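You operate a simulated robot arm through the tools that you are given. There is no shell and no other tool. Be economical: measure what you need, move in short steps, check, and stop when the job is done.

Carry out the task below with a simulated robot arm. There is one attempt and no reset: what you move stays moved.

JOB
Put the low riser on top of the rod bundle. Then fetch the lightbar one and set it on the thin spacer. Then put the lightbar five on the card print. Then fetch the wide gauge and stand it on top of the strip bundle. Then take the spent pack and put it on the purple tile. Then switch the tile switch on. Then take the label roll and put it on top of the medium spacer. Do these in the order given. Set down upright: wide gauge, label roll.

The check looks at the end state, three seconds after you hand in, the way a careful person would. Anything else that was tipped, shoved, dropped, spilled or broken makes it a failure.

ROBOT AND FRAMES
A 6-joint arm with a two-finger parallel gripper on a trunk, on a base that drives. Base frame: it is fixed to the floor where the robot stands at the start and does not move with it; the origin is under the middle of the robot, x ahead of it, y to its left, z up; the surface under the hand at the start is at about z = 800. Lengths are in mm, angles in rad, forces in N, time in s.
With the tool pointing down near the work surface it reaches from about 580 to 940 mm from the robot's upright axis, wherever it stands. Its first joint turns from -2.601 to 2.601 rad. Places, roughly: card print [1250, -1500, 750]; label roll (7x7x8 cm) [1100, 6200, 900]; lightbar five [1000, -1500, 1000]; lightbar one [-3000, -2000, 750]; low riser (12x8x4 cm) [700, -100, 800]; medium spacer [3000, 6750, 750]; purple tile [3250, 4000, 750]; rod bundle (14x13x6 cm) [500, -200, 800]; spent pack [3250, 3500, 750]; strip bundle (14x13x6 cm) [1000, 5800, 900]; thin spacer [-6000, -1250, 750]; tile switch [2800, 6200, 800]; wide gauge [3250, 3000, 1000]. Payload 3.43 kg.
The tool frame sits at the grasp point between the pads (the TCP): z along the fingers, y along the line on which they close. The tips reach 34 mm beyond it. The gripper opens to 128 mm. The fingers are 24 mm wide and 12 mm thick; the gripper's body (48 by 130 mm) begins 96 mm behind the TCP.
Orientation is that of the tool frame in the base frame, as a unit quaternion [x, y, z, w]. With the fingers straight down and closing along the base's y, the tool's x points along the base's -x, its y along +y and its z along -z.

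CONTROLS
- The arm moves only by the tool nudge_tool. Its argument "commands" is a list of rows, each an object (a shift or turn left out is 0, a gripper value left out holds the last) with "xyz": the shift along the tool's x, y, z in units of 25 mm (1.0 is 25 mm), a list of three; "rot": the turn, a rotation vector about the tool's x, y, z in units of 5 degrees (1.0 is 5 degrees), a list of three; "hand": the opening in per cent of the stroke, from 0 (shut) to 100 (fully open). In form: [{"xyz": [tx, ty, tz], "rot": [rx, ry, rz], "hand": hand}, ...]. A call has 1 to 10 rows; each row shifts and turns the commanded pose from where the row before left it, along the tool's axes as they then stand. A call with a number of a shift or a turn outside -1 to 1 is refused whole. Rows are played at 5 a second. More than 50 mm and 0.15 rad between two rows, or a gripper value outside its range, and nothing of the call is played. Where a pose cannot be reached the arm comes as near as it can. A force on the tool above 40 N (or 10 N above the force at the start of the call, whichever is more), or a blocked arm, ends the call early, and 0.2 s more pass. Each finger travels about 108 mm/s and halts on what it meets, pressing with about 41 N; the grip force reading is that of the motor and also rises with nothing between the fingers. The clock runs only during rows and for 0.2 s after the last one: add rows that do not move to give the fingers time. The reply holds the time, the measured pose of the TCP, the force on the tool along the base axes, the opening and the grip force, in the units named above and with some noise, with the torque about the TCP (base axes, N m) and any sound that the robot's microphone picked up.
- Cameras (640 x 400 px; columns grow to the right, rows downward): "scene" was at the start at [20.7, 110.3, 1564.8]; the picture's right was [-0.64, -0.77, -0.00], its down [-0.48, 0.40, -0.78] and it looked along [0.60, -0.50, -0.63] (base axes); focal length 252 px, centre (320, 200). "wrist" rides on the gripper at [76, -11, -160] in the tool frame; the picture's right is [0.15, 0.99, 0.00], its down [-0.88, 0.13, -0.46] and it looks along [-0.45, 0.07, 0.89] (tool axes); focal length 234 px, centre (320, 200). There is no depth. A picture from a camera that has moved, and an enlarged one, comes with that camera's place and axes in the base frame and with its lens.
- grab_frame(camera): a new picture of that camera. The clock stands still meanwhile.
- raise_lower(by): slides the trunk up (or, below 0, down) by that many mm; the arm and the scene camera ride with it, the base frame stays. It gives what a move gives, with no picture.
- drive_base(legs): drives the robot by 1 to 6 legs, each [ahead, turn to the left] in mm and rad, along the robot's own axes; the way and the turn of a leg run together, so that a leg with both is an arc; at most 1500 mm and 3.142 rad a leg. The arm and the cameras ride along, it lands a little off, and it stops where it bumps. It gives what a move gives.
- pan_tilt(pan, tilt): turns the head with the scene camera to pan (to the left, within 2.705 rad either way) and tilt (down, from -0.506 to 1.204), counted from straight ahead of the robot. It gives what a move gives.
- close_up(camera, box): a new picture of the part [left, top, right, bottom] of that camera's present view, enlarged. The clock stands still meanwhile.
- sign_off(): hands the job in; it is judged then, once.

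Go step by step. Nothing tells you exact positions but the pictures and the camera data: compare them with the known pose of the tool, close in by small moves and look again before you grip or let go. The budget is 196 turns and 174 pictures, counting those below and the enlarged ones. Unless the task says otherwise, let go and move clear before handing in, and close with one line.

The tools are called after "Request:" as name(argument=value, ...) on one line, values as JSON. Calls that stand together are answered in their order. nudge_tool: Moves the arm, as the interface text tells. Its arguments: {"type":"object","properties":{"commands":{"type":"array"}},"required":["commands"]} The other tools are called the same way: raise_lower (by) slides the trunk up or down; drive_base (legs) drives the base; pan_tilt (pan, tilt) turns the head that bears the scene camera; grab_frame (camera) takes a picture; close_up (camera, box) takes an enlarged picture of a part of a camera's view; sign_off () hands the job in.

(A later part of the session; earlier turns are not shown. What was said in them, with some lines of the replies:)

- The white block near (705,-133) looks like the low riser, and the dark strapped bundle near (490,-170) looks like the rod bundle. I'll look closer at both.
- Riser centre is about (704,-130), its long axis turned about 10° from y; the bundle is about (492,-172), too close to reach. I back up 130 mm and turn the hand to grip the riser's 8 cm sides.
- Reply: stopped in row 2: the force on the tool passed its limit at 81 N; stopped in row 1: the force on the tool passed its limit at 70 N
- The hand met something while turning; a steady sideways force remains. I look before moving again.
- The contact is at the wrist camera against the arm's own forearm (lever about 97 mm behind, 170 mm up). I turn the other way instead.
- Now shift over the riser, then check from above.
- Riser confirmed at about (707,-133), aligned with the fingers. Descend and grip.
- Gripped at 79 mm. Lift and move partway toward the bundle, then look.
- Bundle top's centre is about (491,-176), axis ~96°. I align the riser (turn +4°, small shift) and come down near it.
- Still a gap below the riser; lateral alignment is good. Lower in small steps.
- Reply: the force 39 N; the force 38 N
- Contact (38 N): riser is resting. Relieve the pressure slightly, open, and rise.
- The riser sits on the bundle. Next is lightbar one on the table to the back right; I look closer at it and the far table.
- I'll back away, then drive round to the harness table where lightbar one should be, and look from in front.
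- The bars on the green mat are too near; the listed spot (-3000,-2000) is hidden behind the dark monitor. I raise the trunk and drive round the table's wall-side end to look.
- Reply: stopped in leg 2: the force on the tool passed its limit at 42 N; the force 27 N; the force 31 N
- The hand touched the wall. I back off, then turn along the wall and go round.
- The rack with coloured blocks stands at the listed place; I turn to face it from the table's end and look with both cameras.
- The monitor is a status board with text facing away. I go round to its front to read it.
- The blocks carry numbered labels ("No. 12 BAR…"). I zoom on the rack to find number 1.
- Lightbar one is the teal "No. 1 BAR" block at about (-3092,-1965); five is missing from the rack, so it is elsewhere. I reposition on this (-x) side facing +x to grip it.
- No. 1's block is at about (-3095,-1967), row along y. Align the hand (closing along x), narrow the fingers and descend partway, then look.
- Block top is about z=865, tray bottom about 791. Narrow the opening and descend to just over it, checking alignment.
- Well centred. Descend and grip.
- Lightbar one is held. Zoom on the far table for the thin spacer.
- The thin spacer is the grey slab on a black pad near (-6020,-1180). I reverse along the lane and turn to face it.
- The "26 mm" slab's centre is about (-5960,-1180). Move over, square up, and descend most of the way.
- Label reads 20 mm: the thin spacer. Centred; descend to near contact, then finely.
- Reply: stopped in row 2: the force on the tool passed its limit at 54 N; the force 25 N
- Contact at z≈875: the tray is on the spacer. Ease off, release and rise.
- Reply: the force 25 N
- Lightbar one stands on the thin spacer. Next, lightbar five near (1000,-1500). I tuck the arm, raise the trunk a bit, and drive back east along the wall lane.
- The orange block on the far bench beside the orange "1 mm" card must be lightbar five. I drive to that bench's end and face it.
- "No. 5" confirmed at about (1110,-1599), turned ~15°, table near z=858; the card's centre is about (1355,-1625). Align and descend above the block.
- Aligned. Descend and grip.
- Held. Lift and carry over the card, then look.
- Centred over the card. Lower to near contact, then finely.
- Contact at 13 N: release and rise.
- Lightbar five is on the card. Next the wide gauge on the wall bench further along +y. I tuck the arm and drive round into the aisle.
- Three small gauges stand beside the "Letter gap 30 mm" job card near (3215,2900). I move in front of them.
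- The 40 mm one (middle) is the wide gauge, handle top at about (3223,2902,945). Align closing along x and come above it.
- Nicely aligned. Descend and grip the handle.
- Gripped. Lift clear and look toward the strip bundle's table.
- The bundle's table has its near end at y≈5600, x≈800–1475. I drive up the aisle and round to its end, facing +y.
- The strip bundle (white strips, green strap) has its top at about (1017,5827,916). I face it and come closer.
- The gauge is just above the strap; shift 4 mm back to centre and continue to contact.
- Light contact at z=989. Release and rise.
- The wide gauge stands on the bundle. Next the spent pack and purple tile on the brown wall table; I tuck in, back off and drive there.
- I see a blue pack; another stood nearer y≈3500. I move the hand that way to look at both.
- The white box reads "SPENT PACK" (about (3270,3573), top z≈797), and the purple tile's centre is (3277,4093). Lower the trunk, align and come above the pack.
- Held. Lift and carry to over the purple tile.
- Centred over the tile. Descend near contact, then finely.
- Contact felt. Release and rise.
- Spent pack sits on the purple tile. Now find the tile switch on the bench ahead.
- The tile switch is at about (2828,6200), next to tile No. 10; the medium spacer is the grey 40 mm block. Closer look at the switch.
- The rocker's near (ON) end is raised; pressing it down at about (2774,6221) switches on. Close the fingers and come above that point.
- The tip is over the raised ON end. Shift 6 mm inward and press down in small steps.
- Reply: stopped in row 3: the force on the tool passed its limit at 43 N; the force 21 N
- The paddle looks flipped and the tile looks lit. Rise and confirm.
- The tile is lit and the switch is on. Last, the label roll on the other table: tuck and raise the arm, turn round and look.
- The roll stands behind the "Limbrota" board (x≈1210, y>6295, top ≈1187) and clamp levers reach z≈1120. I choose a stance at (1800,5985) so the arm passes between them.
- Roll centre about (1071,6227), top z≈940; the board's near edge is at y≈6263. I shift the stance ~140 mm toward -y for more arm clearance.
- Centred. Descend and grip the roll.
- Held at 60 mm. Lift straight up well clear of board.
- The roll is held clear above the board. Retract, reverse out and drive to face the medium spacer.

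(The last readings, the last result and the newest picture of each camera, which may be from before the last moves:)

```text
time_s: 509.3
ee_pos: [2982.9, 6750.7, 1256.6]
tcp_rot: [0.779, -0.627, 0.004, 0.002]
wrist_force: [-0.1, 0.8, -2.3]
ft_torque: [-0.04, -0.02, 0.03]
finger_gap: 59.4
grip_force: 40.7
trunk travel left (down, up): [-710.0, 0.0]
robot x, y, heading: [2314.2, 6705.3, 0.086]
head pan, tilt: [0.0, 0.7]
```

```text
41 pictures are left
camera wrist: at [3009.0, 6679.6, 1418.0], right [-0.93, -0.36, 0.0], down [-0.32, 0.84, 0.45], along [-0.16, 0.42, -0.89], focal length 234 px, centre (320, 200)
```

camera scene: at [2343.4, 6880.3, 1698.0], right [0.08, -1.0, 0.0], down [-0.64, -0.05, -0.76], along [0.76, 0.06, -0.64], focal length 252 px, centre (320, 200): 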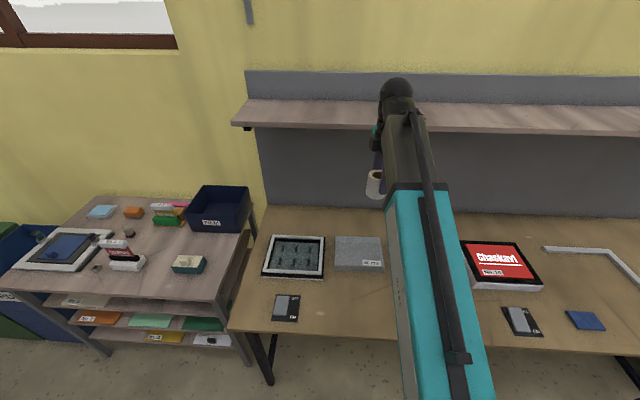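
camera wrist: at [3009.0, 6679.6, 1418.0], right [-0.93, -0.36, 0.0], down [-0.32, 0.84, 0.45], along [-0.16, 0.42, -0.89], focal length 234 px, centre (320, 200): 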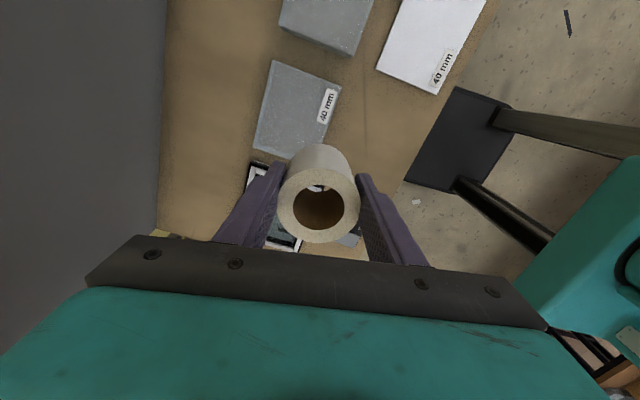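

The spacer (40 mm block) is centred at about (3040,6771), top ≈840. Descend first, then extend over it.

Request:
nudge_tool(commands=[{"xyz": [0, 0, 1]}, {"xyz": [0, 0, 1]}, {"xyz": [0, 0, 1]}, {"xyz": [0, 0, 1]}, {"xyz": [0, 0, 1]}, {"xyz": [0, 0, 1]}, {"xyz": [0, 0, 1]}, {"xyz": [0, 0, 1]}, {"xyz": [0, 0, 1]}, {"xyz": [0, 0, 1]}])

Request:
nudge_tool(commands=[{"xyz": [-0.1, -0.8, 0]}, {"xyz": [-0.1, -0.8, 0]}, {"xyz": [-0.1, -0.8, 0]}, {}])

Request:
grab_frame(camera="wrist")

Request:
close_up(camera="scene", box=[300, 190, 440, 290])

```text
time_s: 511.5
ee_pos: [2982.8, 6750.7, 1006.4]
tcp_rot: [0.779, -0.627, 0.004, 0.001]
wrist_force: [0.2, 0.0, -1.7]
ft_torque: [-0.03, 0.01, -0.01]
finger_gap: 59.5
grip_force: 41.3
trunk travel left (down, up): [-710.0, 0.0]
robot x, y, heading: [2318.0, 6708.8, 0.083]
head pan, tilt: [0.0, 0.7]
```

```text
time_s: 512.5
ee_pos: [3041.1, 6772.2, 1007.6]
tcp_rot: [0.78, -0.626, 0.004, 0.0]
wrist_force: [0.2, 0.3, -1.8]
ft_torque: [-0.02, -0.03, 0.03]
finger_gap: 59.6
grip_force: 41.1
trunk travel left (down, up): [-710.0, 0.0]
robot x, y, heading: [2314.2, 6706.7, 0.084]
head pan, tilt: [0.0, 0.7]
```

```text
40 pictures are left
camera wrist: at [3067.6, 6700.7, 1168.0], right [-0.93, -0.36, 0.0], down [-0.32, 0.83, 0.45], along [-0.16, 0.42, -0.89], focal length 234 px, centre (320, 200)
```

wrist: 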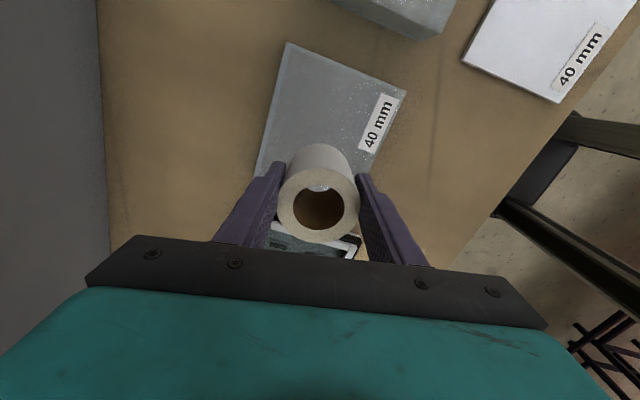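

```text
4.00 times, centred on (370, 240) of scene
camera zoom: at [2342.6, 6879.6, 1698.2], right [0.08, -1.0, 0.0], down [-0.64, -0.05, -0.77], along [0.76, 0.06, -0.64], focal length 1009 px, centre (120, 40)
```

zoom: 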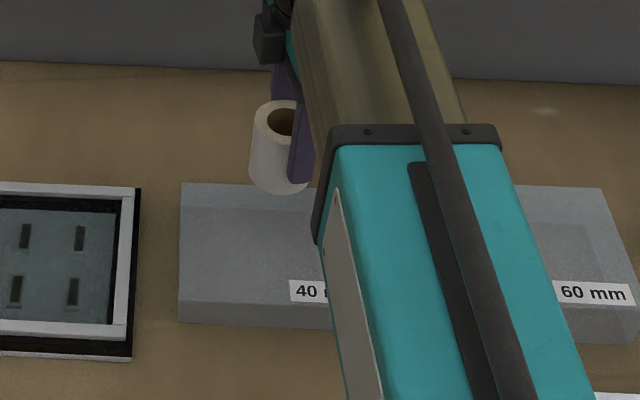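

Centred. Lower to near contact, then finely.

Request:
nudge_tool(commands=[{"xyz": [0, 0, 1]}, {"xyz": [0, 0, 1]}, {"xyz": [0, 0, 1]}, {"xyz": [0, 0, 0.6]}, {"xyz": [0, 0, 0.2]}, {}])

Request:
nudge_tool(commands=[{"xyz": [0, 0, 0.1]}, {"xyz": [0, 0, 0.1]}, {}])

Request:
close_up(camera="scene", box=[300, 190, 440, 290])

```text
time_s: 513.9
ee_pos: [3040.8, 6768.2, 910.4]
tcp_rot: [0.779, -0.627, 0.004, 0.0]
wrist_force: [0.0, 0.2, -2.0]
ft_torque: [-0.03, -0.01, 0.04]
finger_gap: 59.4
grip_force: 41.1
trunk travel left (down, up): [-710.0, 0.0]
robot x, y, heading: [2318.7, 6709.8, 0.083]
head pan, tilt: [0.0, 0.7]
```

```text
time_s: 514.7
ee_pos: [3041.9, 6768.5, 906.8]
tcp_rot: [0.779, -0.627, 0.004, 0.001]
wrist_force: [0.1, 0.2, -2.0]
ft_torque: [-0.02, 0.01, -0.02]
finger_gap: 59.5
grip_force: 41.3
trunk travel left (down, up): [-710.0, 0.0]
robot x, y, heading: [2317.5, 6707.7, 0.083]
head pan, tilt: [0.0, 0.7]
```

```text
4.00 times, centred on (370, 240) of scene
camera zoom: at [2342.9, 6879.6, 1698.1], right [0.08, -1.0, 0.0], down [-0.64, -0.05, -0.76], along [0.76, 0.06, -0.64], focal length 1009 px, centre (120, 40)
```

zoom: 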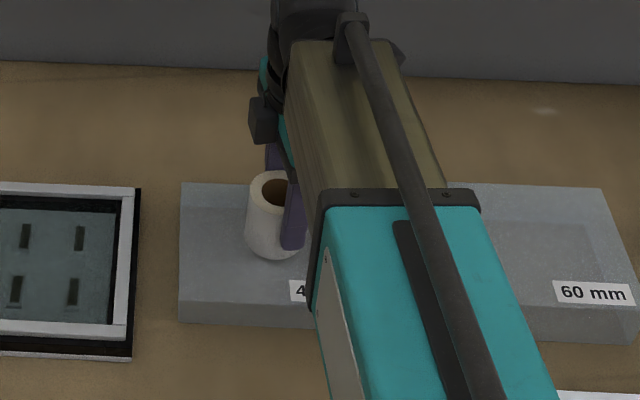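

Request:
nudge_tool(commands=[{"xyz": [0, 0, 0.08]}, {"xyz": [0, 0, 0.08]}, {}])

Request:
nudge_tool(commands=[{"xyz": [0, 0, 0.06]}, {}])

```text
time_s: 515.5
ee_pos: [3041.2, 6767.8, 903.5]
tcp_rot: [0.779, -0.627, 0.003, 0.001]
wrist_force: [0.7, -1.1, -2.3]
ft_torque: [0.03, 0.04, -0.02]
finger_gap: 59.8
grip_force: 41.1
trunk travel left (down, up): [-710.0, 0.0]
robot x, y, heading: [2316.5, 6708.1, 0.083]
head pan, tilt: [0.0, 0.7]
```

```text
time_s: 516.1
ee_pos: [3040.9, 6767.6, 901.9]
tcp_rot: [0.779, -0.627, 0.004, 0.001]
wrist_force: [-0.3, -0.3, -2.3]
ft_torque: [0.01, -0.01, -0.01]
finger_gap: 59.7
grip_force: 40.5
trunk travel left (down, up): [-710.0, 0.0]
robot x, y, heading: [2316.8, 6703.6, 0.081]
head pan, tilt: [0.0, 0.7]
```

Request:
nudge_tool(commands=[{"xyz": [0, 0, 0.07]}, {"xyz": [0, 0, 0.07]}, {}])

Request:
nudge_tool(commands=[{"xyz": [0, 0, 0.06]}, {}])

```text
time_s: 516.9
ee_pos: [3040.3, 6767.4, 899.9]
tcp_rot: [0.78, -0.626, 0.005, 0.0]
wrist_force: [5.1, -0.8, 12.4]
ft_torque: [0.0, 0.17, 0.0]
finger_gap: 59.5
grip_force: 40.9
trunk travel left (down, up): [-710.0, 0.0]
robot x, y, heading: [2315.2, 6707.0, 0.085]
head pan, tilt: [0.0, 0.7]
```

```text
time_s: 517.5
ee_pos: [3040.4, 6769.1, 900.2]
tcp_rot: [0.779, -0.628, 0.006, -0.001]
wrist_force: [7.7, 1.9, 27.7]
ft_torque: [0.15, 0.43, -0.05]
finger_gap: 59.6
grip_force: 41.0
trunk travel left (down, up): [-710.0, 0.0]
robot x, y, heading: [2312.6, 6708.2, 0.081]
head pan, tilt: [0.0, 0.7]
```

Firm contact. Ease off slightly, open, and rise.

Request:
nudge_tool(commands=[{"xyz": [0, 0, -0.07]}, {}, {"hand": 52}, {"hand": 65}, {"hand": 80}, {}, {"xyz": [0, 0, -1]}, {"xyz": [0, 0, -1]}, {"xyz": [0, 0, -1]}, {"xyz": [0, 0, -1]}])

Request:
nudge_tool(commands=[{"xyz": [0, 0, -1]}, {"xyz": [0, 1, -1]}, {"xyz": [0, 1, 0]}, {"xyz": [0, 1, 0]}])

Request:
grab_frame(camera="wrist")

Request:
close_up(camera="scene", box=[260, 170, 460, 310])

```text
time_s: 519.7
ee_pos: [3040.9, 6769.7, 997.8]
tcp_rot: [0.779, -0.626, 0.004, 0.001]
wrist_force: [-0.2, 0.2, 0.6]
ft_torque: [0.01, -0.02, -0.01]
finger_gap: 102.5
grip_force: 0.1
trunk travel left (down, up): [-710.0, 0.0]
robot x, y, heading: [2318.6, 6708.8, 0.086]
head pan, tilt: [0.0, 0.7]
```

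```text
time_s: 520.7
ee_pos: [2965.3, 6754.3, 1048.3]
tcp_rot: [0.78, -0.626, 0.003, 0.001]
wrist_force: [0.6, -0.4, -0.6]
ft_torque: [0.02, -0.01, 0.03]
finger_gap: 102.6
grip_force: 0.0
trunk travel left (down, up): [-710.0, 0.0]
robot x, y, heading: [2321.1, 6709.3, 0.083]
head pan, tilt: [0.0, 0.7]
```

```text
37 pictures are left
camera wrist: at [2991.7, 6682.5, 1208.9], right [-0.93, -0.36, 0.0], down [-0.32, 0.83, 0.45], along [-0.16, 0.42, -0.89], focal length 234 px, centre (320, 200)
```

wrist: 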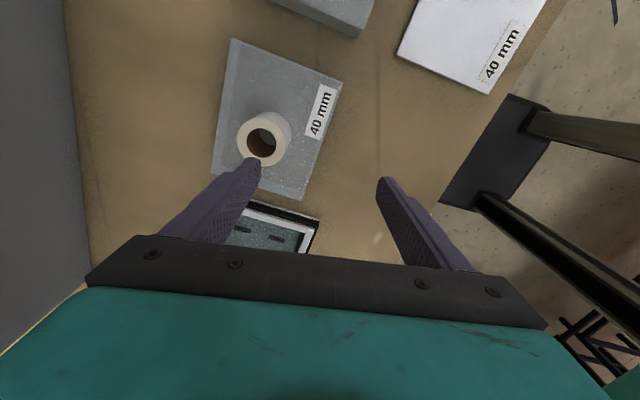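

```text
2.86 times, centred on (360, 240) of scene
camera zoom: at [2342.2, 6879.5, 1698.2], right [0.08, -1.0, 0.0], down [-0.64, -0.05, -0.77], along [0.76, 0.06, -0.64], focal length 721 px, centre (206, 86)
```

zoom: 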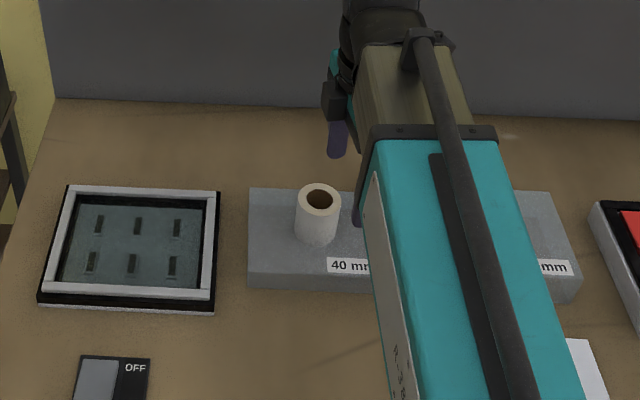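

The label roll stands upright on the 40 mm spacer, the tile is lit and the hand is clear, so I am handing in.

Request:
sign_off()

```text
The job is handed in.
```

All seven steps are done in the order given and the job is handed in. The last pictures I took of each showed the pieces resting where they belong, with the wide gauge and label roll upright and the tile switch on.
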